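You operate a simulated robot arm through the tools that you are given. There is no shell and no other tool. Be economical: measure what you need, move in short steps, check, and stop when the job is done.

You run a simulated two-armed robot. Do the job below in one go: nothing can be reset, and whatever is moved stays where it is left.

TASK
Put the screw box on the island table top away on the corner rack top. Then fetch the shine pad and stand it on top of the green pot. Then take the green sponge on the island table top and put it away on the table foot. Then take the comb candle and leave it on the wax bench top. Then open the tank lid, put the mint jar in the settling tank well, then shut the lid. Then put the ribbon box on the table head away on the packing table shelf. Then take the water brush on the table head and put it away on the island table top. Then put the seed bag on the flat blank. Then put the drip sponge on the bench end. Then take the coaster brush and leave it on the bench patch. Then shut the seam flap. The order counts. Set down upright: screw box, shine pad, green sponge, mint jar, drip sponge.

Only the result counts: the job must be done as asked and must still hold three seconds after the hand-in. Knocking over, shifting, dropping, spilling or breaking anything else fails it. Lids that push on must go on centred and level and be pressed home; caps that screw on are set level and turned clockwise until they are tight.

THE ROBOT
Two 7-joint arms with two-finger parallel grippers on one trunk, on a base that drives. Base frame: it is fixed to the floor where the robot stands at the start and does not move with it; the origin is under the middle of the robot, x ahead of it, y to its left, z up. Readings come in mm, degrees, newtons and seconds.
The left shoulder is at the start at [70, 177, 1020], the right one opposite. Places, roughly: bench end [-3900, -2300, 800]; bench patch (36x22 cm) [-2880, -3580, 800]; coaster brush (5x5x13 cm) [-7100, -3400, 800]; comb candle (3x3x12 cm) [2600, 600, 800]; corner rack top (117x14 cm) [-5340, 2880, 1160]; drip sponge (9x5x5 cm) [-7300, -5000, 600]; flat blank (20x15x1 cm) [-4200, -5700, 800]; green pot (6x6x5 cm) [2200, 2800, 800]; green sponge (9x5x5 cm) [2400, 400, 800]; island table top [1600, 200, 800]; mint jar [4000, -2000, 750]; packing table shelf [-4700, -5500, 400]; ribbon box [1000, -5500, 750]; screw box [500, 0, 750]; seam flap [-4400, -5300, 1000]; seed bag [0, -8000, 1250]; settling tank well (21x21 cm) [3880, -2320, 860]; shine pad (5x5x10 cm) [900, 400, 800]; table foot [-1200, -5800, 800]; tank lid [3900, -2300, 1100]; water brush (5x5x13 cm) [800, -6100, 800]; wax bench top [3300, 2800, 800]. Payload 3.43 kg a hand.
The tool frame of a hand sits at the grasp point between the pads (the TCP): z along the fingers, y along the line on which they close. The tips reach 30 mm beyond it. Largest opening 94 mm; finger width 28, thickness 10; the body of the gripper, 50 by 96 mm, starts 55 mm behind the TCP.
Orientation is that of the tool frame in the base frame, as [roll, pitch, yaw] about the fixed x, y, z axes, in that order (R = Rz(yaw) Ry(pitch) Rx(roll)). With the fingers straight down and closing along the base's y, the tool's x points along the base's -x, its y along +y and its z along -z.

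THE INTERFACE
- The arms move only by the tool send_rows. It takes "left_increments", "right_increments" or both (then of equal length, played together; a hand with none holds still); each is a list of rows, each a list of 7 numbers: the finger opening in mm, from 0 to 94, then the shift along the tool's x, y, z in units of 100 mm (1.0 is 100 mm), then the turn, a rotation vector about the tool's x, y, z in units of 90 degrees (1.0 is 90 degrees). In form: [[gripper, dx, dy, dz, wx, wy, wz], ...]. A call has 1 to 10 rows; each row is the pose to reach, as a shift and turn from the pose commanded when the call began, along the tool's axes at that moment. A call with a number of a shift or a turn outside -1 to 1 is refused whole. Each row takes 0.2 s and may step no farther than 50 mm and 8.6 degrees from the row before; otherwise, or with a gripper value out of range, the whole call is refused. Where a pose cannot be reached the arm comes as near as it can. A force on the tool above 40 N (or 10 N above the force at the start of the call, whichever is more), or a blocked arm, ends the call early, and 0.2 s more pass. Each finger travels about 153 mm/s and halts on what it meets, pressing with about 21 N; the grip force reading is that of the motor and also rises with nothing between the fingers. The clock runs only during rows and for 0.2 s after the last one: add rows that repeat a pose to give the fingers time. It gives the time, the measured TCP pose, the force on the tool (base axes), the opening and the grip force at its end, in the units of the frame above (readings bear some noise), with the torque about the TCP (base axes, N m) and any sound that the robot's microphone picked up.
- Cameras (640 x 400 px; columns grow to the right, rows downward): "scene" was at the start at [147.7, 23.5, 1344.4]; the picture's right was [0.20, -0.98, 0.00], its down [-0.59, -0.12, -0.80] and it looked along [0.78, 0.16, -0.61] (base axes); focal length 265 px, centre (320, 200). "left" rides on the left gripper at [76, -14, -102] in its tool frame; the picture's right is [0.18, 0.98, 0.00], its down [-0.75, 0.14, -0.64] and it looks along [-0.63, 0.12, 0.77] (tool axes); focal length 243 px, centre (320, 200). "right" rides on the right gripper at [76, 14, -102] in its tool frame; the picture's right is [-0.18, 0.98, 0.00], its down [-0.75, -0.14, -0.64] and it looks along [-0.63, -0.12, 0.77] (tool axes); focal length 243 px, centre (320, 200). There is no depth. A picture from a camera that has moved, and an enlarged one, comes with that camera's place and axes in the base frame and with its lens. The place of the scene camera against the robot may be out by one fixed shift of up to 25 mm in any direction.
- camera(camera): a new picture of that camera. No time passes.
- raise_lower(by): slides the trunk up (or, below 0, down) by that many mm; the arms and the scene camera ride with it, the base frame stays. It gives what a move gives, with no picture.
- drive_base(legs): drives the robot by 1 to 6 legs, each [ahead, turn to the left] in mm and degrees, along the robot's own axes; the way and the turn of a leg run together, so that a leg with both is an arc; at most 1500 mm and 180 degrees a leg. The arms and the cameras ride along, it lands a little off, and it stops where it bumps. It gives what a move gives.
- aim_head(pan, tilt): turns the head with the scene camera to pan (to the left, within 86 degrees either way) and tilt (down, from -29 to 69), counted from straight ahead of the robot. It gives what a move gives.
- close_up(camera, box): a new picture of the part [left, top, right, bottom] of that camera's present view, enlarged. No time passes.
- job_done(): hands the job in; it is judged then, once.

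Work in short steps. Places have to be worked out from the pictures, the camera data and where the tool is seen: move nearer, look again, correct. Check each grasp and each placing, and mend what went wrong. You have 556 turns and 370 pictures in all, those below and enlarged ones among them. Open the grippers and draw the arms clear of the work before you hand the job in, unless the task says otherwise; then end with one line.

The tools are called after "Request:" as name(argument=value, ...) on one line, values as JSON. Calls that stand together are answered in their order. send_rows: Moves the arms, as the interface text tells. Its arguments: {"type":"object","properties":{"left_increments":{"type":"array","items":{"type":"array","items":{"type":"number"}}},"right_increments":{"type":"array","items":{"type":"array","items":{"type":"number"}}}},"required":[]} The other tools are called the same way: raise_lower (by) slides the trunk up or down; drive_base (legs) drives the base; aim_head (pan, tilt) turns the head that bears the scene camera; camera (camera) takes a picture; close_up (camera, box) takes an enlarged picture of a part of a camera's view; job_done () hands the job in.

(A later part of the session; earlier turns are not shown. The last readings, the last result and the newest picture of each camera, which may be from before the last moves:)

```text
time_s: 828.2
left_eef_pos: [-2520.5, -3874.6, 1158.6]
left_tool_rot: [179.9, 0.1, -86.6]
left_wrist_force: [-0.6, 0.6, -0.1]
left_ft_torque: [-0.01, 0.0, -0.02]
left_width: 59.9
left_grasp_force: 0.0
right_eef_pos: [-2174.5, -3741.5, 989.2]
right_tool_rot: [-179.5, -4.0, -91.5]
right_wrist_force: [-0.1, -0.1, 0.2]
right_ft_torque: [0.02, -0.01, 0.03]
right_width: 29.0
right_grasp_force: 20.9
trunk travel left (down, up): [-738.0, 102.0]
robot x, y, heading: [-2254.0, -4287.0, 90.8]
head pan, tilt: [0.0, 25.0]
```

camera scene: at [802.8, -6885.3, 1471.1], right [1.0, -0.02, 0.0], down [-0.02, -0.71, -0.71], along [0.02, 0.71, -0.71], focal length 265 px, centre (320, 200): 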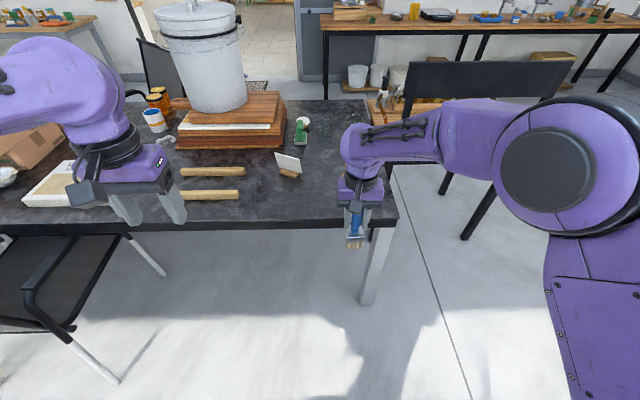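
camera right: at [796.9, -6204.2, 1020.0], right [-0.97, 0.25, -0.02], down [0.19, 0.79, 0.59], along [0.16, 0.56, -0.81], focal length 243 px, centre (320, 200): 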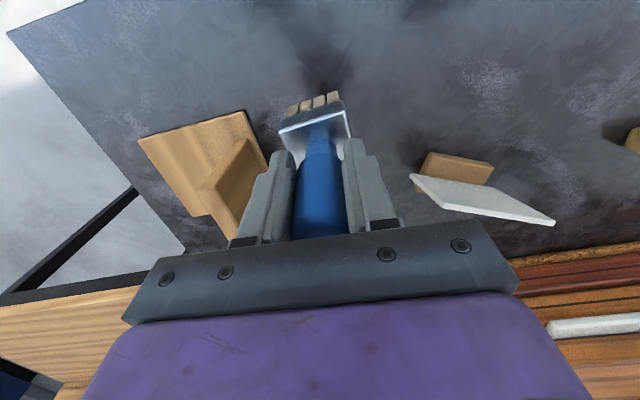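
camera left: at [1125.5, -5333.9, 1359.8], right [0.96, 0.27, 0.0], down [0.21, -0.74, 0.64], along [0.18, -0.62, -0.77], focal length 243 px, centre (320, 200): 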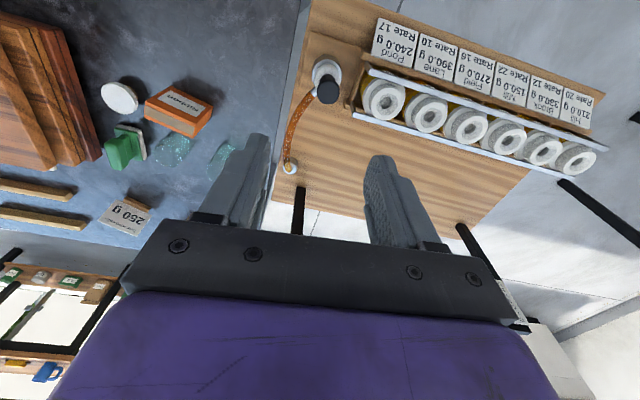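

The hand is over the wall bench's edge; I'll back up 250 before turning, then go to the door.

Request:
drive_base(legs=[[-200, 0], [0, -90.6], [1500, 0], [330, 0], [0, 90]])

Request:
camera(camera="scene")

```text
time_s: 846.4
left_eef_pos: [-675.1, -4050.8, 1158.1]
left_tool_rot: [179.8, 0.1, -86.0]
left_wrist_force: [0.1, 0.3, 0.0]
left_ft_torque: [0.01, -0.02, 0.0]
left_width: 60.1
left_grasp_force: 0.1
right_eef_pos: [-332.1, -3912.4, 989.1]
right_tool_rot: [-179.7, -3.9, -90.9]
right_wrist_force: [0.3, 0.0, -0.7]
right_ft_torque: [0.01, -0.01, 0.0]
right_width: 29.3
right_grasp_force: 20.7
trunk travel left (down, up): [-738.0, 102.0]
robot x, y, heading: [-404.8, -4459.2, 91.3]
head pan, tilt: [0.0, 25.0]
```

```text
142 pictures are left
camera scene: at [-395.5, -4310.0, 1501.7], right [1.0, 0.02, 0.0], down [0.01, -0.42, -0.91], along [-0.02, 0.91, -0.42], focal length 265 px, centre (320, 200)
```

scene: 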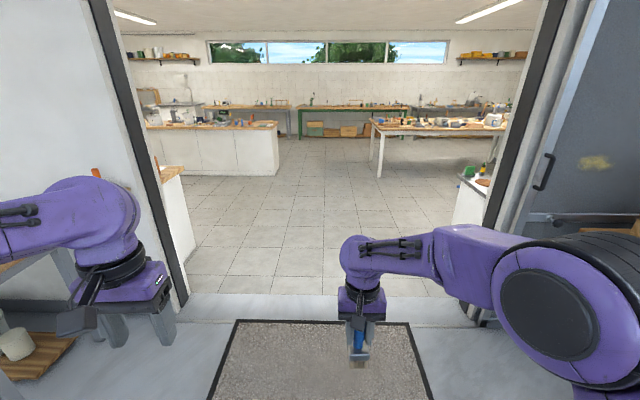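

Through the door to the west end of the first island.

Request:
drive_base(legs=[[0, -1.5], [1500, 0], [1500, 0], [1430, 0], [0, -90]])

Request:
camera(camera="scene")

```text
time_s: 871.5
left_eef_pos: [211.9, 129.6, 1158.6]
left_tool_rot: [179.9, 0.1, 178.2]
left_wrist_force: [0.0, -0.5, -0.2]
left_ft_torque: [0.02, 0.01, 0.01]
left_width: 59.8
left_grasp_force: 0.1
right_eef_pos: [313.6, -225.7, 988.4]
right_tool_rot: [-179.6, -3.8, 173.2]
right_wrist_force: [0.2, 0.5, -1.0]
right_ft_torque: [-0.03, 0.0, -0.01]
right_width: 29.4
right_grasp_force: 21.1
trunk travel left (down, up): [-738.0, 102.0]
robot x, y, heading: [-220.1, -96.4, -4.5]
head pan, tilt: [0.0, 25.0]
```

```text
141 pictures are left
camera scene: at [-66.1, -103.3, 1501.7], right [-0.08, -1.0, 0.0], down [-0.42, 0.03, -0.91], along [0.9, -0.07, -0.42], focal length 265 px, centre (320, 200)
```

scene: 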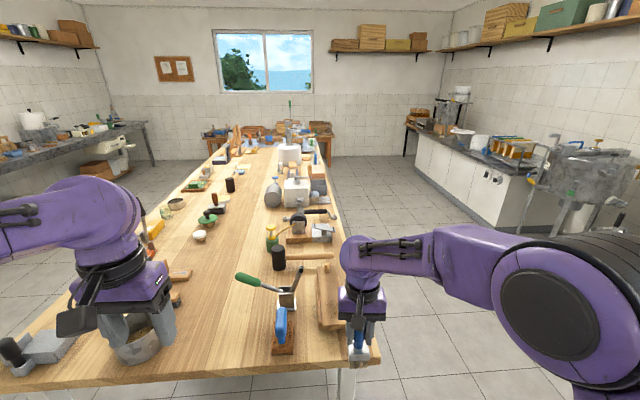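

I'll set the brush in the space where the screw box stood, (475, 85). Raise the hand and reposition the base to about (30, 115).

Request:
send_rows(right_increments=[[5, 0, 0, -0.3, 0, 0, 0], [5, 0, 0, -0.6, 0, 0, 0], [5, 0, 0, -0.9, 0, 0.043, 0]])

Request:
drive_base(legs=[[0, 46], [310, 0], [0, -41.5]])

Request:
aim_head(pan=0, tilt=45)

Request:
camera(camera="scene")

Request:
camera(camera="right")

```text
time_s: 872.3
left_eef_pos: [212.3, 130.7, 1158.5]
left_tool_rot: [179.9, 0.0, 178.2]
left_wrist_force: [-1.2, 1.1, -0.7]
left_ft_torque: [-0.02, -0.02, -0.01]
left_width: 60.1
left_grasp_force: 0.0
right_eef_pos: [319.9, -226.2, 1079.0]
right_tool_rot: [-179.7, -7.9, 173.1]
right_wrist_force: [0.5, -0.5, 0.2]
right_ft_torque: [0.01, -0.03, 0.01]
right_width: 29.2
right_grasp_force: 21.0
trunk travel left (down, up): [-738.0, 102.0]
robot x, y, heading: [-218.0, -97.0, -4.4]
head pan, tilt: [0.0, 25.0]
```

```text
time_s: 878.4
left_eef_pos: [419.8, 370.7, 1158.9]
left_tool_rot: [179.8, 0.1, -176.9]
left_wrist_force: [0.3, -0.1, -0.2]
left_ft_torque: [0.0, -0.02, -0.02]
left_width: 60.0
left_grasp_force: 0.1
right_eef_pos: [556.1, 25.6, 1079.2]
right_tool_rot: [-179.5, -7.7, 178.0]
right_wrist_force: [-0.2, -0.9, -0.5]
right_ft_torque: [0.02, 0.03, -0.01]
right_width: 29.5
right_grasp_force: 20.9
trunk travel left (down, up): [-738.0, 102.0]
robot x, y, heading: [5.4, 109.6, 0.7]
head pan, tilt: [0.0, 25.0]
```

```text
time_s: 879.2
left_eef_pos: [418.5, 370.1, 1158.7]
left_tool_rot: [179.9, 0.1, -176.9]
left_wrist_force: [-0.4, 1.0, 0.4]
left_ft_torque: [0.04, -0.02, -0.01]
left_width: 60.0
left_grasp_force: 0.1
right_eef_pos: [557.8, 25.3, 1078.7]
right_tool_rot: [-179.6, -7.8, 178.0]
right_wrist_force: [0.1, 0.6, -0.3]
right_ft_torque: [0.0, -0.04, -0.01]
right_width: 29.5
right_grasp_force: 20.8
trunk travel left (down, up): [-738.0, 102.0]
robot x, y, heading: [6.9, 106.2, 0.3]
head pan, tilt: [0.0, 45.0]
```

```text
140 pictures are left
camera scene: at [151.0, 113.1, 1471.2], right [0.01, -1.0, 0.0], down [-0.71, 0.0, -0.71], along [0.71, 0.0, -0.71], focal length 265 px, centre (320, 200)
```

scene: 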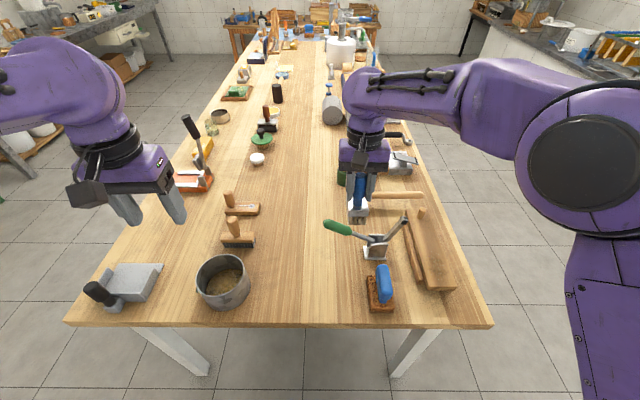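

```text
139 pictures are left
camera right: at [495.1, 42.9, 1192.2], right [0.21, 0.98, -0.03], down [0.83, -0.16, 0.53], along [0.52, -0.14, -0.84], focal length 243 px, centre (320, 200)
```

right: 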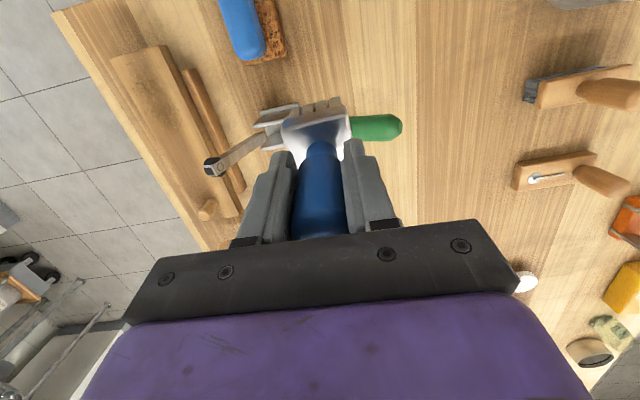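

The hand is tilted ~8°; correcting it and moving over the free spot (480, 140).

Request:
send_rows(right_increments=[[5, 0.2, 0.3, 0, 0, -0.03, 0], [5, 0.4, 0.6, 0, 0, -0.06, 0], [5, 0.6, 0.9, 0, 0, -0.095, 0], [5, 0.77, 1.0, 0, 0, -0.095, 0]])

Request:
send_rows(right_increments=[[5, 0, 0.12, 0.3, 0, 0, 0], [5, 0, 0.12, 0.7, 0, 0, 0], [5, 0, 0.12, 1.0, 0, 0, 0]])

Request:
camera(camera="scene")

Request:
camera(camera="right")

```text
time_s: 880.2
left_eef_pos: [418.8, 369.5, 1158.2]
left_tool_rot: [179.9, 0.2, -176.9]
left_wrist_force: [0.1, 0.6, 0.4]
left_ft_torque: [-0.03, -0.05, 0.0]
left_width: 60.2
left_grasp_force: 0.1
right_eef_pos: [484.2, 126.3, 1090.0]
right_tool_rot: [-179.5, 0.9, 178.1]
right_wrist_force: [1.0, 0.2, -1.5]
right_ft_torque: [-0.03, 0.0, 0.0]
right_width: 29.3
right_grasp_force: 20.8
trunk travel left (down, up): [-738.0, 102.0]
robot x, y, heading: [7.5, 104.2, 0.5]
head pan, tilt: [0.0, 45.0]
```

```text
time_s: 881.2
left_eef_pos: [418.4, 371.1, 1158.4]
left_tool_rot: [179.9, 0.2, -176.9]
left_wrist_force: [0.2, 0.1, 0.5]
left_ft_torque: [-0.03, -0.02, 0.02]
left_width: 60.1
left_grasp_force: 0.1
right_eef_pos: [499.5, 132.2, 1019.7]
right_tool_rot: [175.9, 1.3, 175.4]
right_wrist_force: [-1.8, 0.4, -0.7]
right_ft_torque: [-0.01, 0.0, 0.02]
right_width: 29.5
right_grasp_force: 21.1
trunk travel left (down, up): [-738.0, 102.0]
robot x, y, heading: [10.1, 102.5, 0.2]
head pan, tilt: [0.0, 45.0]
stopped in row 3 (right hand): the arm was blocked; the commanded pose is now the measured one
```

```text
138 pictures are left
camera scene: at [150.2, 114.0, 1471.2], right [0.01, -1.0, 0.0], down [-0.71, 0.0, -0.71], along [0.71, 0.0, -0.71], focal length 265 px, centre (320, 200)
```

scene: 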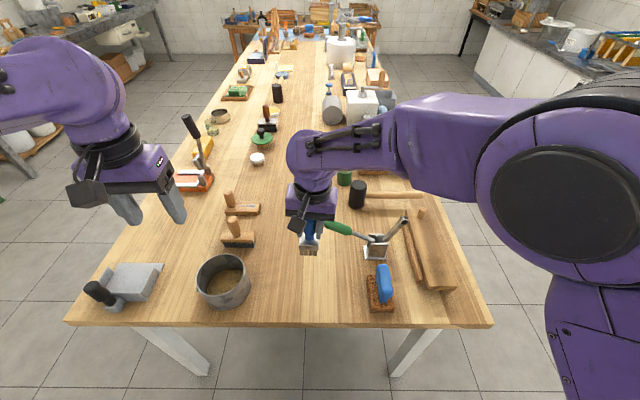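

```text
137 pictures are left
camera right: at [420.8, 145.5, 1120.7], right [0.26, 0.96, 0.07], down [0.72, -0.24, 0.65], along [0.64, -0.11, -0.76], focal length 243 px, centre (320, 200)
```

right: 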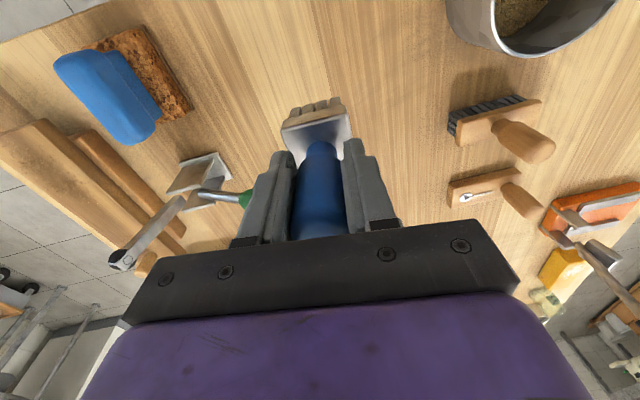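

A wrist limit; turning the hand 50° (brush is free to turn) and trying again.

Request:
send_rows(right_increments=[[5, 0, 0, 0, 0.045, 0, -0.09], [5, 0, 0, 0, 0.045, 0, -0.18], [5, 0, 0, 0, 0.045, 0, -0.27], [5, 0, 0, 0, 0.045, 0, -0.36], [5, 0, 0, 0, 0.045, 0, -0.45], [5, 0, 0, 0, 0.045, 0, -0.54]])

Request:
send_rows(right_increments=[[5, 0, 0, 0.3, 0, 0, 0], [5, 0, 0, 0.6, 0, 0, 0], [5, 0, 0, 0.75, 0, 0, 0]])

Request:
camera(camera="scene")

```text
refused: row 1 steps farther than a row can; nothing moved
```

```text
time_s: 882.0
left_eef_pos: [419.9, 370.8, 1159.2]
left_tool_rot: [179.8, 0.1, -177.0]
left_wrist_force: [-0.3, -0.3, -0.5]
left_ft_torque: [0.0, -0.03, 0.0]
left_width: 59.9
left_grasp_force: 0.1
right_eef_pos: [511.6, 130.5, 953.9]
right_tool_rot: [173.5, 1.1, 173.5]
right_wrist_force: [-0.1, -0.8, -0.9]
right_ft_torque: [-0.01, 0.02, -0.01]
right_width: 29.5
right_grasp_force: 21.2
trunk travel left (down, up): [-738.0, 102.0]
robot x, y, heading: [5.8, 107.3, 0.2]
head pan, tilt: [0.0, 45.0]
```

```text
136 pictures are left
camera scene: at [151.0, 113.3, 1471.2], right [0.01, -1.0, 0.0], down [-0.71, 0.0, -0.71], along [0.71, 0.0, -0.71], focal length 265 px, centre (320, 200)
```

scene: 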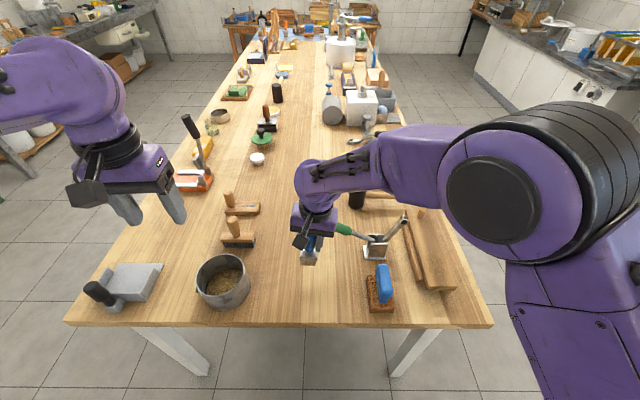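

Correcting the roll and turning the hand in legal steps.

Request:
send_rows(right_increments=[[5, 0.05, 0, 0, 0.012, 0, -0.08], [5, 0.1, 0, 0, 0.024, 0, -0.16], [5, 0.15, 0.03, 0, 0.036, 0, -0.24], [5, 0.2, 0.05, 0, 0.048, 0, -0.32], [5, 0.25, 0.05, 0, 0.06, 0, -0.4], [5, 0.3, 0.05, 0, 0.072, 0, -0.48]])

Request:
camera(camera="scene")

Request:
camera(camera="right")

```text
time_s: 883.4
left_eef_pos: [418.3, 370.0, 1158.6]
left_tool_rot: [179.8, 0.1, -177.0]
left_wrist_force: [0.4, -0.3, 0.8]
left_ft_torque: [0.01, 0.0, 0.04]
left_width: 60.1
left_grasp_force: 0.0
right_eef_pos: [465.6, 134.6, 923.8]
right_tool_rot: [-179.8, -0.9, -143.2]
right_wrist_force: [-0.4, -0.3, -1.4]
right_ft_torque: [-0.05, -0.01, 0.01]
right_width: 29.4
right_grasp_force: 20.9
trunk travel left (down, up): [-738.0, 102.0]
robot x, y, heading: [6.3, 106.4, 0.2]
head pan, tilt: [0.0, 45.0]
```

```text
135 pictures are left
camera scene: at [150.9, 113.5, 1471.1], right [0.01, -1.0, 0.0], down [-0.71, 0.0, -0.71], along [0.71, 0.0, -0.71], focal length 265 px, centre (320, 200)
```

scene: 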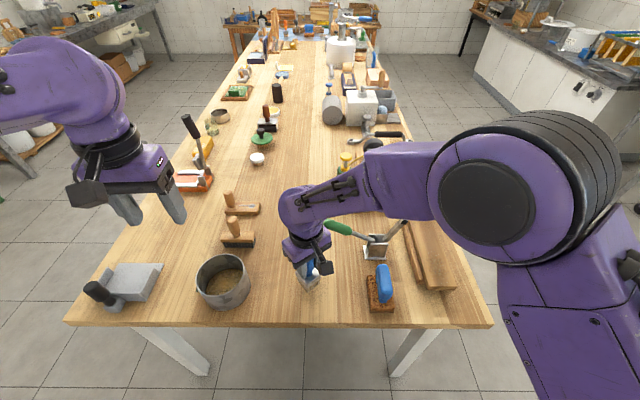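

```text
134 pictures are left
camera right: at [396.9, 103.1, 1027.3], right [-0.44, 0.9, -0.01], down [0.69, 0.35, 0.63], along [0.57, 0.27, -0.78], focal length 243 px, centre (320, 200)
```

right: 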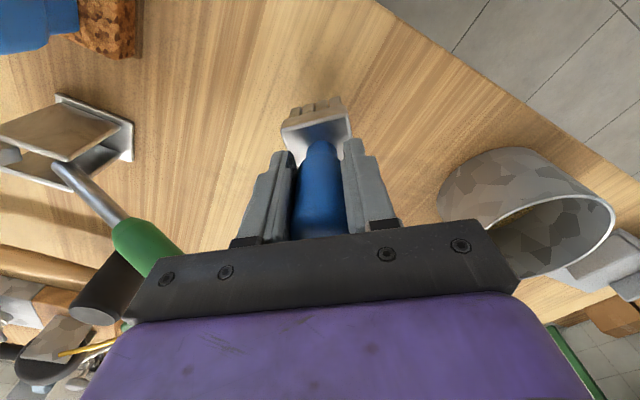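

Upright and over a free spot. Lowering the last ~30 mm to contact.

Request:
send_rows(right_increments=[[5, 0, 0, 0.1, 0, 0, 0], [5, 0, 0, 0.18, 0, 0, 0], [5, 0, 0, 0.22, 0, 0, 0], [5, 0, 0, 0.26, 0, 0, 0], [5, 0, 0, 0.29, 0, 0, 0], [5, 0, 0, 0.32, 0, 0, 0], [5, 0, 0, 0.35, 0, 0, 0]])

Request:
close_up(camera="scene", box=[240, 180, 400, 310])

```text
time_s: 885.0
left_eef_pos: [419.0, 370.0, 1158.7]
left_tool_rot: [179.9, 0.1, -176.9]
left_wrist_force: [-0.4, -0.4, -0.3]
left_ft_torque: [-0.02, -0.03, 0.0]
left_width: 60.1
left_grasp_force: 0.0
right_eef_pos: [486.4, 136.9, 919.9]
right_tool_rot: [-178.4, 3.0, -144.0]
right_wrist_force: [0.0, 0.5, -1.1]
right_ft_torque: [0.0, -0.01, -0.01]
right_width: 29.4
right_grasp_force: 20.7
trunk travel left (down, up): [-738.0, 102.0]
robot x, y, heading: [6.7, 103.8, 0.2]
head pan, tilt: [0.0, 45.0]
```

```text
3.08 times, centred on (320, 245) of scene
camera zoom: at [151.1, 113.4, 1471.1], right [0.01, -1.0, 0.0], down [-0.71, 0.0, -0.71], along [0.71, 0.0, -0.71], focal length 815 px, centre (320, 62)
```

zoom: 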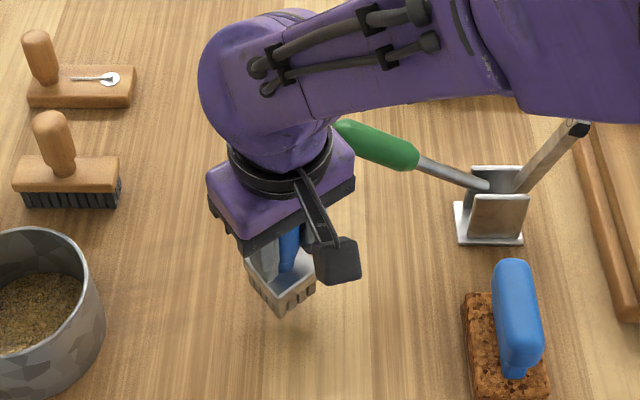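

The arm still runs into a limit; turning the hand further to about −85° yaw, which reached here before.

Request:
send_rows(right_increments=[[5, 0, 0, -0.05, 0, 0, -0.09], [5, 0, 0, -0.1, 0, 0, -0.18], [5, 0, 0, -0.1, 0, 0.01, -0.27], [5, 0, 0, -0.1, 0, 0.01, -0.36], [5, 0, 0, -0.1, 0, 0.02, -0.45], [5, 0, 0, -0.1, 0, 0.03, -0.54], [5, 0, 0, -0.1, 0, 0.03, -0.6]])

Request:
camera(camera="right")

```text
time_s: 886.6
left_eef_pos: [419.3, 370.7, 1158.1]
left_tool_rot: [179.9, 0.1, -177.0]
left_wrist_force: [-0.5, -0.1, -0.6]
left_ft_torque: [0.01, -0.02, -0.02]
left_width: 60.1
left_grasp_force: 0.0
right_eef_pos: [473.7, 144.3, 916.6]
right_tool_rot: [-177.7, -4.8, -87.1]
right_wrist_force: [-0.4, -0.5, -0.8]
right_ft_torque: [0.03, -0.01, 0.0]
right_width: 29.3
right_grasp_force: 21.2
trunk travel left (down, up): [-738.0, 102.0]
robot x, y, heading: [6.0, 108.4, 0.3]
head pan, tilt: [0.0, 45.0]
```

```text
132 pictures are left
camera right: at [457.3, 76.3, 1025.2], right [-0.99, 0.13, -0.05], down [0.08, 0.81, 0.58], along [0.12, 0.57, -0.81], focal length 243 px, centre (320, 200)
```

right: 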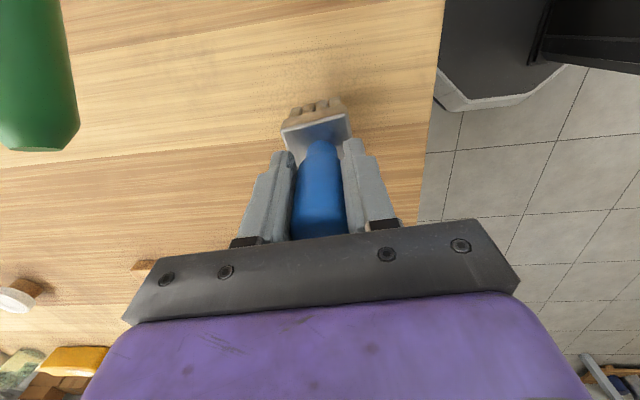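

Level the hand and lower to contact.

Request:
send_rows(right_increments=[[5, 0, 0, 0, -0.013, -0.027, 0], [5, 0, 0, 0, -0.026, -0.06, 0], [5, 0, 0, 0.05, -0.026, -0.06, 0], [5, 0, 0, 0.1, -0.026, -0.06, 0], [5, 0, 0, 0.14, -0.026, -0.06, 0], [5, 0, 0, 0.18, -0.026, -0.06, 0], [5, 0, 0, 0.22, -0.026, -0.06, 0], [5, 0, 0, 0.26, -0.026, -0.06, 0]])

Request:
close_up(camera="scene", box=[240, 180, 400, 310])

```text
time_s: 888.4
left_eef_pos: [416.0, 369.4, 1160.6]
left_tool_rot: [180.0, 0.3, -177.0]
left_wrist_force: [-0.2, -0.5, -0.9]
left_ft_torque: [-0.01, 0.02, 0.01]
left_width: 60.1
left_grasp_force: 0.1
right_eef_pos: [473.5, 142.1, 893.7]
right_tool_rot: [-179.6, 0.7, -87.3]
right_wrist_force: [-0.1, 2.5, 26.3]
right_ft_torque: [-0.28, 0.14, 0.05]
right_width: 29.6
right_grasp_force: 20.6
trunk travel left (down, up): [-738.0, 102.0]
robot x, y, heading: [8.3, 108.7, 0.4]
head pan, tilt: [0.0, 45.0]
```

```text
3.08 times, centred on (320, 245) of scene
camera zoom: at [147.1, 113.1, 1472.1], right [0.01, -1.0, 0.0], down [-0.71, 0.0, -0.71], along [0.71, 0.0, -0.71], focal length 815 px, centre (320, 62)
```

zoom: 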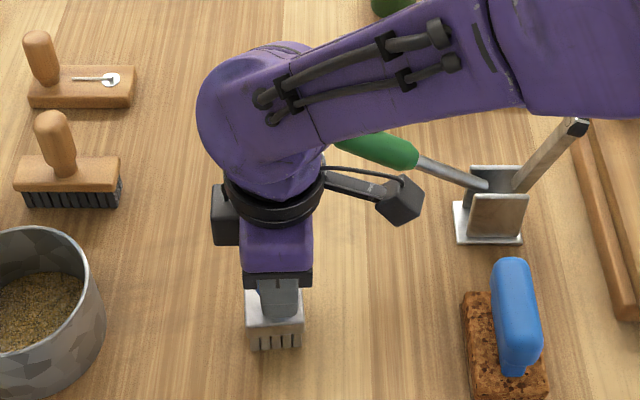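

Standing on the table. Releasing and rising.

Request:
send_rows(right_increments=[[40, 0, 0, -0.02, 0, 0, 0], [60, 0, 0, -0.02, 0, 0, 0], [70, 0, 0, -0.02, 0, 0, 0], [70, 0, 0, -0.15, 0, 0, 0], [70, 0, 0, -0.5, 0, 0, 0], [70, 0, 0, -0.9, 0, 0, 0]])

Request:
send_rows(right_increments=[[70, 0, 0, -0.4, 0, 0, 0], [70, 0, 0, -0.8, 0, 0, 0], [70, 0, 0, -1.0, 0, 0, 0]])

Request:
camera(camera="scene")

```text
time_s: 889.8
left_eef_pos: [419.6, 370.4, 1159.8]
left_tool_rot: [179.9, 0.2, -177.0]
left_wrist_force: [1.0, -0.5, -0.8]
left_ft_torque: [0.03, 0.0, 0.01]
left_width: 59.9
left_grasp_force: 0.2
right_eef_pos: [475.7, 139.4, 981.4]
right_tool_rot: [179.9, 0.5, -87.3]
right_wrist_force: [-0.3, 0.8, -0.1]
right_ft_torque: [0.03, -0.01, 0.02]
right_width: 69.9
right_grasp_force: 0.0
trunk travel left (down, up): [-738.0, 102.0]
robot x, y, heading: [7.3, 106.8, 0.3]
head pan, tilt: [0.0, 45.0]
```

```text
time_s: 890.6
left_eef_pos: [419.2, 369.8, 1157.8]
left_tool_rot: [179.9, 0.0, -176.9]
left_wrist_force: [1.2, 0.8, -0.6]
left_ft_torque: [0.03, 0.0, 0.02]
left_width: 60.1
left_grasp_force: 0.1
right_eef_pos: [475.9, 140.2, 1081.5]
right_tool_rot: [179.8, 0.7, -87.3]
right_wrist_force: [-0.4, -0.2, 1.0]
right_ft_torque: [-0.02, 0.01, 0.01]
right_width: 70.0
right_grasp_force: 0.1
trunk travel left (down, up): [-738.0, 102.0]
robot x, y, heading: [6.8, 105.9, 0.0]
head pan, tilt: [0.0, 45.0]
```

```text
130 pictures are left
camera scene: at [151.2, 113.3, 1471.1], right [0.01, -1.0, 0.0], down [-0.71, 0.0, -0.71], along [0.71, 0.0, -0.71], focal length 265 px, centre (320, 200)
```

scene: 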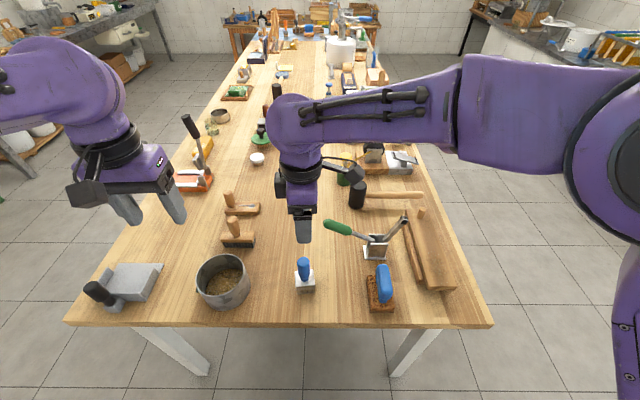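

The brush stands on the island top. Next the seed bag; driving to the terrace's south rack.

Request:
drive_base(legs=[[-420, 0], [0, -90], [1500, 0], [1500, 0], [1500, 0]])

Request:
drive_base(legs=[[0, -90], [1500, 0], [280, 0], [0, 90]])

```text
time_s: 918.1
left_eef_pos: [83.8, -4823.2, 1158.4]
left_tool_rot: [179.8, 0.2, 96.0]
left_wrist_force: [0.6, 0.3, 0.2]
left_ft_torque: [-0.01, 0.02, 0.01]
left_width: 59.8
left_grasp_force: 0.1
right_eef_pos: [-141.2, -4891.9, 1082.0]
right_tool_rot: [179.9, 0.6, -174.4]
right_wrist_force: [0.1, 0.0, -0.3]
right_ft_torque: [0.01, -0.01, 0.01]
right_width: 70.0
right_grasp_force: 0.0
trunk travel left (down, up): [-738.0, 102.0]
robot x, y, heading: [-198.0, -4426.7, -86.9]
head pan, tilt: [0.0, 45.0]
```

```text
time_s: 934.8
left_eef_pos: [-1700.0, -4919.7, 1158.8]
left_tool_rot: [179.8, 0.3, 96.9]
left_wrist_force: [0.7, -0.2, 0.7]
left_ft_torque: [-0.02, -0.01, -0.01]
left_width: 60.1
left_grasp_force: 0.0
right_eef_pos: [-1924.5, -4991.2, 1081.8]
right_tool_rot: [179.9, 0.6, -173.5]
right_wrist_force: [0.0, -0.2, -0.1]
right_ft_torque: [0.01, -0.02, 0.01]
right_width: 69.6
right_grasp_force: 0.0
trunk travel left (down, up): [-738.0, 102.0]
robot x, y, heading: [-1990.4, -4523.0, -86.1]
head pan, tilt: [0.0, 45.0]
```

Correcting the heading to keep clear of the table end.

Request:
drive_base(legs=[[0, -9], [1500, 0], [1080, 0], [0, 95], [1500, 0], [0, -90]])

Request:
raise_lower(by=100)

Request:
aim_head(pan=0, tilt=20)

Request:
camera(camera="scene")

```text
time_s: 962.9
left_eef_pos: [-476.2, -7564.4, 1159.5]
left_tool_rot: [179.8, 0.2, 89.1]
left_wrist_force: [-0.9, -0.4, 0.2]
left_ft_torque: [0.0, 0.05, -0.03]
left_width: 59.8
left_grasp_force: 0.1
right_eef_pos: [-709.4, -7606.7, 1081.7]
right_tool_rot: [179.9, 0.6, 178.8]
right_wrist_force: [-0.2, 0.2, 0.4]
right_ft_torque: [-0.02, -0.01, -0.02]
right_width: 69.9
right_grasp_force: 0.1
trunk travel left (down, up): [-738.0, 102.0]
robot x, y, heading: [-711.9, -7135.5, -93.8]
head pan, tilt: [0.0, 45.0]
```

```text
time_s: 964.2
left_eef_pos: [-475.3, -7565.2, 1258.4]
left_tool_rot: [179.9, 0.1, 89.3]
left_wrist_force: [0.4, -0.4, 0.2]
left_ft_torque: [-0.01, -0.01, 0.0]
left_width: 60.0
left_grasp_force: 0.1
right_eef_pos: [-708.6, -7607.0, 1181.1]
right_tool_rot: [179.9, 0.6, 178.8]
right_wrist_force: [0.8, -0.3, 0.8]
right_ft_torque: [-0.01, 0.0, 0.0]
right_width: 70.3
right_grasp_force: 0.0
trunk travel left (down, up): [-838.0, 2.0]
robot x, y, heading: [-712.0, -7134.8, -93.6]
head pan, tilt: [0.0, 45.0]
```

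```text
time_s: 965.1
left_eef_pos: [-477.2, -7564.8, 1257.8]
left_tool_rot: [179.9, 0.3, 89.2]
left_wrist_force: [0.4, 0.7, -0.1]
left_ft_torque: [-0.02, 0.0, 0.01]
left_width: 59.9
left_grasp_force: 0.1
right_eef_pos: [-707.3, -7606.5, 1180.9]
right_tool_rot: [179.9, 0.6, 178.8]
right_wrist_force: [0.3, -0.2, 0.4]
right_ft_torque: [0.05, 0.0, 0.0]
right_width: 69.9
right_grasp_force: 0.1
trunk travel left (down, up): [-838.0, 2.0]
robot x, y, heading: [-712.6, -7135.9, -93.3]
head pan, tilt: [0.0, 20.0]
```

```text
129 pictures are left
camera scene: at [-706.7, -7272.8, 1609.8], right [-1.0, 0.06, 0.0], down [0.02, 0.34, -0.94], along [-0.06, -0.94, -0.34], focal length 265 px, centre (320, 200)
```

scene: 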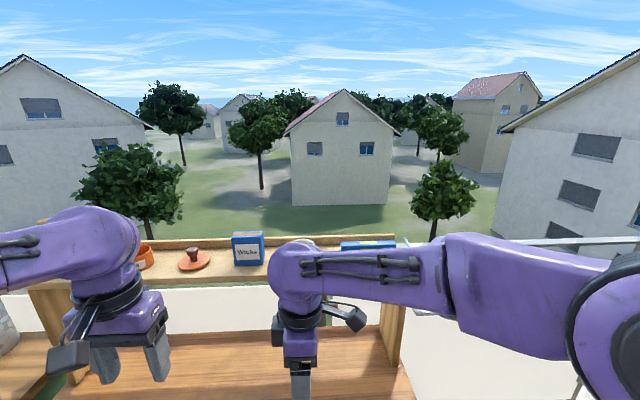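

Enlarging the rack top.

Request:
close_up(camera="scene", box=[20, 200, 420, 300])

Request:
camera(camera="left")

Request:
camera(camera="right")

```text
1.60 times, centred on (220, 250) of scene
camera zoom: at [-706.7, -7272.8, 1609.8], right [-1.0, 0.06, 0.0], down [0.02, 0.34, -0.94], along [-0.06, -0.94, -0.34], focal length 424 px, centre (480, 120)
```

zoom: 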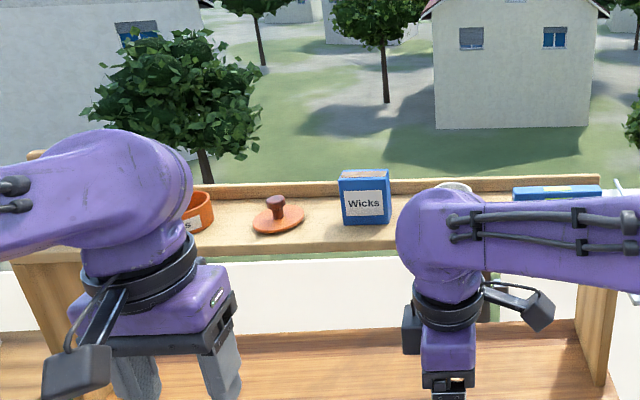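

```text
127 pictures are left
camera left: at [-489.5, -7489.3, 1360.3], right [0.99, 0.17, 0.0], down [0.13, -0.75, 0.64], along [0.11, -0.63, -0.76], focal length 243 px, centre (320, 200)
```

left: 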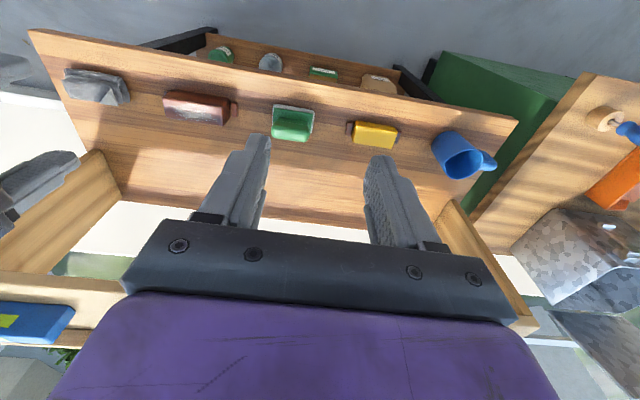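

```text
126 pictures are left
camera right: at [-786.2, -7590.4, 1284.2], right [0.2, 0.98, 0.0], down [0.74, -0.16, 0.65], along [0.64, -0.13, -0.76], focal length 243 px, centre (320, 200)
```

right: 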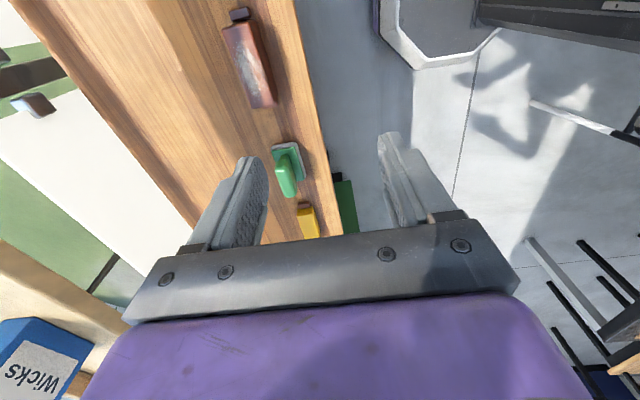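

I'll swing the left hand outward to uncover the east end of the rack.

Request:
send_rows(left_increments=[[60, 0.2, 0.4, 0, 0, 0, 0], [60, 0.4, 0.8, 0, 0, 0, 0], [60, 0.6, 1.0, 0, 0, 0, 0]])

Request:
send_rows(left_increments=[[60, 0.3, 0.4, 0, 0, 0, 0], [60, 0.6, 0.8, 0, 0, 0, 0], [60, 0.9, 1.0, 0, 0, 0, 0]])

Request:
aim_head(pan=25, tilt=22)

Request:
camera(camera="scene")

```text
time_s: 965.9
left_eef_pos: [-374.1, -7506.5, 1259.8]
left_tool_rot: [179.9, 0.1, 89.2]
left_wrist_force: [-0.3, -0.2, -0.6]
left_ft_torque: [-0.01, -0.01, 0.0]
left_width: 60.2
left_grasp_force: 0.0
right_eef_pos: [-708.7, -7605.4, 1181.0]
right_tool_rot: [179.9, 0.6, 178.8]
right_wrist_force: [-0.4, 0.8, -0.3]
right_ft_torque: [0.03, -0.03, 0.0]
right_width: 70.2
right_grasp_force: 0.1
trunk travel left (down, up): [-838.0, 2.0]
robot x, y, heading: [-711.6, -7131.3, -93.6]
head pan, tilt: [0.0, 20.0]
```

```text
time_s: 966.7
left_eef_pos: [-270.4, -7407.9, 1268.4]
left_tool_rot: [-179.9, 2.5, 89.1]
left_wrist_force: [-0.2, -3.4, -6.1]
left_ft_torque: [0.21, -0.05, 0.02]
left_width: 60.0
left_grasp_force: 0.1
left hand out of reach, approached as far as the arm can: row 1
right_eef_pos: [-708.7, -7599.5, 1183.3]
right_tool_rot: [-179.7, 0.6, 178.9]
right_wrist_force: [-0.2, 1.5, 0.3]
right_ft_torque: [-0.1, -0.02, 0.03]
right_width: 70.0
right_grasp_force: 0.1
trunk travel left (down, up): [-838.0, 2.0]
robot x, y, heading: [-711.0, -7133.6, -93.7]
head pan, tilt: [0.0, 20.0]
```

```text
time_s: 967.6
left_eef_pos: [-268.6, -7417.9, 1266.6]
left_tool_rot: [-179.8, 2.9, 89.2]
left_wrist_force: [-0.1, -0.3, -0.8]
left_ft_torque: [0.0, 0.01, -0.02]
left_width: 60.0
left_grasp_force: 0.0
right_eef_pos: [-709.2, -7608.4, 1180.6]
right_tool_rot: [179.8, 0.5, 178.9]
right_wrist_force: [0.3, -0.1, 0.1]
right_ft_torque: [0.03, -0.01, 0.04]
right_width: 69.8
right_grasp_force: 0.2
trunk travel left (down, up): [-838.0, 2.0]
robot x, y, heading: [-712.2, -7136.6, -93.6]
head pan, tilt: [25.0, 22.0]
```

```text
125 pictures are left
camera scene: at [-667.3, -7268.6, 1606.4], right [-0.93, -0.36, 0.0], down [-0.14, 0.35, -0.93], along [0.34, -0.86, -0.38], focal length 265 px, centre (320, 200)
```

scene: 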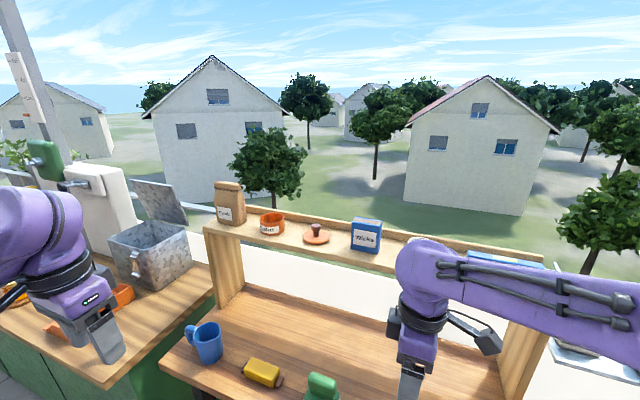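

The seed bag is the paper bag at the rack's east end, about x≈−150, y≈−7830. I'll raise and retract the right hand, then move in front of it.

Request:
send_rows(right_increments=[[90, 0, 0.3, -0.3, 0, 0, 0], [90, 0, 0.6, -0.6, 0, 0, 0], [90, 0, 0.9, -0.9, 0, 0, 0]])

Request:
send_rows(right_increments=[[90, 0, 0, -0.4, 0, 0, 0], [90, 0, 0, -0.8, 0, 0, 0], [90, 0, 0, -1.0, 0, 0, 0]])

Request:
send_rows(right_increments=[[90, 0, 0, -0.3, 0, 0, 0], [90, 0, 0, -0.6, 0, 0, 0]])

Request:
drive_base(legs=[[0, 93.6], [560, 0], [0, -90]])

Request:
aim_head(pan=0, tilt=22)

Request:
camera(camera="scene")

```text
time_s: 968.4
left_eef_pos: [-269.7, -7414.6, 1259.5]
left_tool_rot: [179.8, 0.3, 89.2]
left_wrist_force: [-0.5, -0.4, -0.2]
left_ft_torque: [0.01, 0.01, 0.04]
left_width: 60.0
left_grasp_force: 0.1
right_eef_pos: [-712.0, -7513.9, 1269.5]
right_tool_rot: [179.9, 0.5, 178.9]
right_wrist_force: [-0.2, 0.3, -0.3]
right_ft_torque: [-0.01, -0.01, -0.03]
right_width: 90.1
right_grasp_force: 0.1
trunk travel left (down, up): [-838.0, 2.0]
robot x, y, heading: [-713.6, -7135.8, -93.3]
head pan, tilt: [25.0, 22.0]
```

```text
time_s: 969.2
left_eef_pos: [-270.6, -7416.8, 1259.8]
left_tool_rot: [179.8, 0.2, 89.2]
left_wrist_force: [0.3, 0.7, 0.0]
left_ft_torque: [0.01, 0.0, 0.0]
left_width: 60.0
left_grasp_force: 0.0
right_eef_pos: [-711.0, -7515.7, 1371.2]
right_tool_rot: [179.7, 0.5, 178.8]
right_wrist_force: [-0.4, -0.2, 0.7]
right_ft_torque: [0.0, 0.0, -0.02]
right_width: 89.9
right_grasp_force: 0.0
trunk travel left (down, up): [-838.0, 2.0]
robot x, y, heading: [-710.7, -7135.1, -93.6]
head pan, tilt: [25.0, 22.0]
```

```text
time_s: 969.8
left_eef_pos: [-269.1, -7415.2, 1259.6]
left_tool_rot: [179.8, 0.2, 89.2]
left_wrist_force: [-0.3, 0.2, 0.2]
left_ft_torque: [0.02, 0.0, 0.01]
left_width: 59.9
left_grasp_force: 0.0
right_eef_pos: [-707.2, -7515.4, 1430.4]
right_tool_rot: [179.9, 0.5, 178.8]
right_wrist_force: [0.0, 0.2, 0.4]
right_ft_torque: [-0.01, -0.01, 0.02]
right_width: 89.7
right_grasp_force: 0.1
trunk travel left (down, up): [-838.0, 2.0]
robot x, y, heading: [-712.9, -7140.0, -93.8]
head pan, tilt: [25.0, 22.0]
```

```text
time_s: 980.8
left_eef_pos: [312.4, -7402.9, 1260.4]
left_tool_rot: [179.9, 0.2, 91.8]
left_wrist_force: [-0.1, 0.0, 0.5]
left_ft_torque: [0.02, -0.02, 0.01]
left_width: 59.9
left_grasp_force: 0.1
right_eef_pos: [-120.1, -7521.4, 1429.4]
right_tool_rot: [179.9, 0.6, -178.6]
right_wrist_force: [-0.2, -0.7, 0.1]
right_ft_torque: [0.03, -0.01, -0.04]
right_width: 90.3
right_grasp_force: 0.0
trunk travel left (down, up): [-838.0, 2.0]
robot x, y, heading: [-138.9, -7140.1, -91.1]
head pan, tilt: [25.0, 22.0]
```

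```text
time_s: 981.7
left_eef_pos: [314.0, -7402.2, 1258.7]
left_tool_rot: [179.9, 0.1, 91.8]
left_wrist_force: [-0.7, -0.4, -0.9]
left_ft_torque: [-0.02, -0.02, -0.02]
left_width: 59.7
left_grasp_force: 0.0
right_eef_pos: [-120.4, -7519.8, 1429.9]
right_tool_rot: [179.9, 0.5, -178.4]
right_wrist_force: [-0.3, 0.5, 0.4]
right_ft_torque: [-0.02, 0.03, 0.02]
right_width: 90.1
right_grasp_force: 0.0
trunk travel left (down, up): [-838.0, 2.0]
robot x, y, heading: [-140.3, -7143.1, -90.9]
head pan, tilt: [0.0, 22.0]
```

```text
124 pictures are left
camera scene: at [-129.6, -7279.4, 1606.6], right [-1.0, 0.02, 0.0], down [0.01, 0.37, -0.93], along [-0.01, -0.93, -0.37], focal length 265 px, centre (320, 200)
```

scene: 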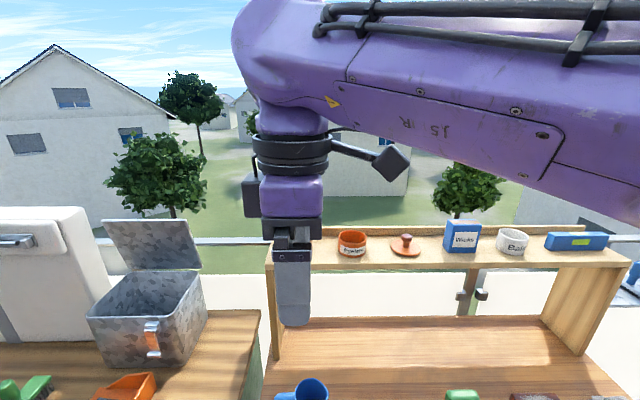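

Triangulation puts the bag at about (−78, −7915), base z≈1190, top ≈1310. Driving in 235 mm.

Request:
drive_base(legs=[[0, 6], [240, 0]])

Request:
camera(camera="right")

Request:
camera(camera="scene")

```text
time_s: 984.0
left_eef_pos: [356.7, -7589.5, 1260.8]
left_tool_rot: [-180.0, 0.3, 97.6]
left_wrist_force: [-0.4, 0.2, 0.1]
left_ft_torque: [-0.01, 0.01, 0.03]
left_width: 60.1
left_grasp_force: 0.1
right_eef_pos: [-63.9, -7750.5, 1430.2]
right_tool_rot: [-180.0, 0.7, -172.9]
right_wrist_force: [0.7, 0.5, 0.8]
right_ft_torque: [0.01, 0.0, 0.02]
right_width: 89.5
right_grasp_force: 0.0
trunk travel left (down, up): [-838.0, 2.0]
robot x, y, heading: [-120.0, -7377.4, -85.4]
head pan, tilt: [0.0, 22.0]
```

```text
123 pictures are left
camera right: at [-142.3, -7745.3, 1533.0], right [0.06, 1.0, 0.0], down [0.76, -0.05, 0.65], along [0.65, -0.04, -0.76], focal length 243 px, centre (320, 200)
```

right: 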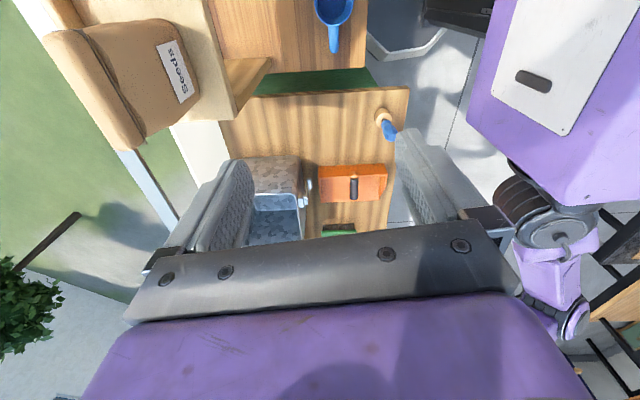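

```text
122 pictures are left
camera scene: at [-95.5, -7511.5, 1606.9], right [-1.0, -0.08, 0.0], down [-0.03, 0.37, -0.93], along [0.08, -0.92, -0.37], focal length 265 px, centre (320, 200)
```

scene: 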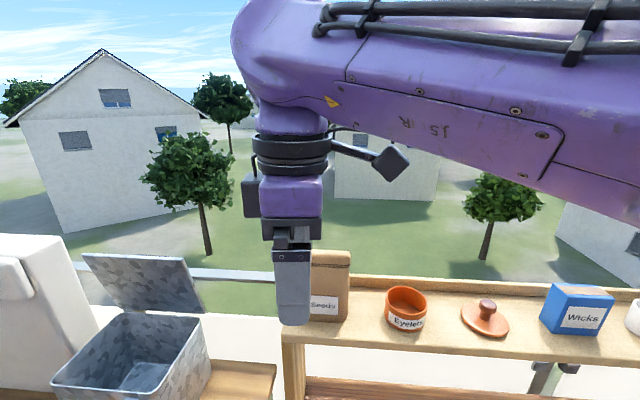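

Bag: ridge centre ≈(−84, −7930), yaw ≈−9°. Turning the base 15° left improves the right arm's reach; then I approach above the bag.

Request:
drive_base(legs=[[0, 15]])

Request:
camera(camera="right")

```text
time_s: 985.3
left_eef_pos: [396.6, -7456.9, 1260.0]
left_tool_rot: [179.9, 0.2, 113.0]
left_wrist_force: [-0.2, -0.6, 0.0]
left_ft_torque: [-0.01, 0.01, 0.01]
left_width: 60.2
left_grasp_force: 0.1
right_eef_pos: [34.3, -7723.6, 1429.6]
right_tool_rot: [179.9, 0.6, -157.4]
right_wrist_force: [-0.5, 0.3, 0.0]
right_ft_torque: [-0.03, 0.01, -0.01]
right_width: 90.1
right_grasp_force: 0.1
trunk travel left (down, up): [-838.0, 2.0]
robot x, y, heading: [-122.1, -7377.7, -69.9]
head pan, tilt: [0.0, 22.0]
```

```text
121 pictures are left
camera right: at [-42.7, -7740.8, 1532.2], right [-0.21, 0.98, 0.0], down [0.74, 0.16, 0.65], along [0.63, 0.14, -0.76], focal length 243 px, centre (320, 200)
```

right: 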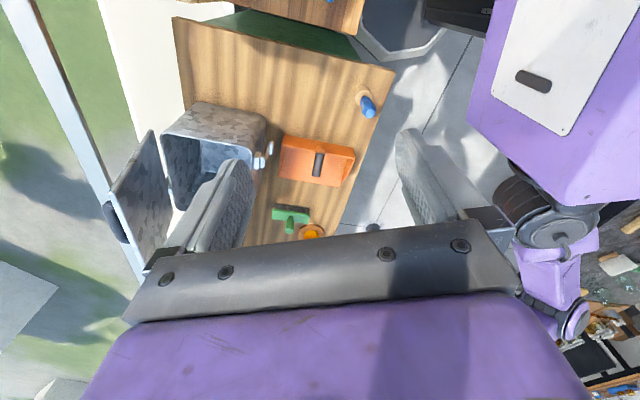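

Approaching above the bag in three steps.

Request:
send_rows(right_increments=[[90, 0.15, -0.11, 0, 0, 0, 0.09], [90, 0.3, -0.22, 0, 0, 0, 0.18], [90, 0.45, -0.34, 0, 0, 0, 0.27], [90, 0.6, -0.45, 0, 0, 0, 0.351]])

Request:
send_rows(right_increments=[[90, 0.1, -0.3, 0.05, 0, 0, 0], [90, 0.2, -0.6, 0.1, 0, 0, 0], [90, 0.3, -0.8, 0.2, 0, 0, 0]])

Request:
camera(camera="right")

Request:
camera(camera="scene")

```text
time_s: 986.3
left_eef_pos: [395.3, -7459.4, 1259.4]
left_tool_rot: [179.9, 0.2, 112.8]
left_wrist_force: [-0.6, -0.1, -0.5]
left_ft_torque: [0.03, 0.02, -0.02]
left_width: 59.9
left_grasp_force: 0.1
right_eef_pos: [-3.6, -7788.7, 1429.6]
right_tool_rot: [179.7, 0.4, 170.9]
right_wrist_force: [0.5, -0.6, 0.4]
right_ft_torque: [0.0, 0.0, -0.01]
right_width: 89.9
right_grasp_force: 0.0
trunk travel left (down, up): [-838.0, 2.0]
robot x, y, heading: [-118.3, -7377.4, -70.0]
head pan, tilt: [0.0, 22.0]
```

```text
time_s: 987.1
left_eef_pos: [396.5, -7456.6, 1260.9]
left_tool_rot: [180.0, 0.2, 113.0]
left_wrist_force: [0.0, 0.5, 0.3]
left_ft_torque: [-0.02, 0.0, 0.05]
left_width: 60.0
left_grasp_force: 0.0
right_eef_pos: [-46.3, -7863.8, 1407.9]
right_tool_rot: [179.6, 0.5, 171.0]
right_wrist_force: [-0.9, 0.6, 1.0]
right_ft_torque: [0.02, 0.0, -0.01]
right_width: 89.8
right_grasp_force: 0.0
trunk travel left (down, up): [-838.0, 2.0]
robot x, y, heading: [-118.5, -7378.6, -69.5]
head pan, tilt: [0.0, 22.0]
```

```text
120 pictures are left
camera right: at [-120.2, -7838.0, 1509.9], right [0.34, 0.94, 0.01], down [0.72, -0.26, 0.65], along [0.61, -0.21, -0.76], focal length 243 px, centre (320, 200)
```

right: 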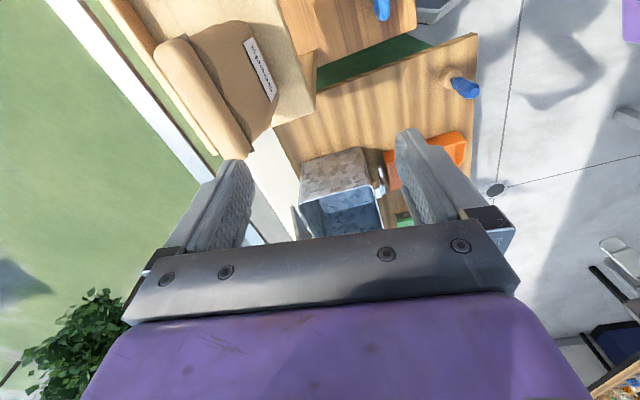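

```text
119 pictures are left
camera scene: at [-58.3, -7506.5, 1606.6], right [-0.94, -0.35, 0.0], down [-0.13, 0.35, -0.93], along [0.32, -0.87, -0.37], focal length 265 px, centre (320, 200)
```

scene: 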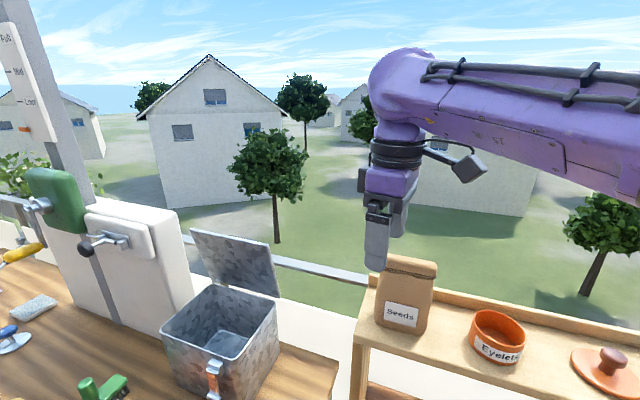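

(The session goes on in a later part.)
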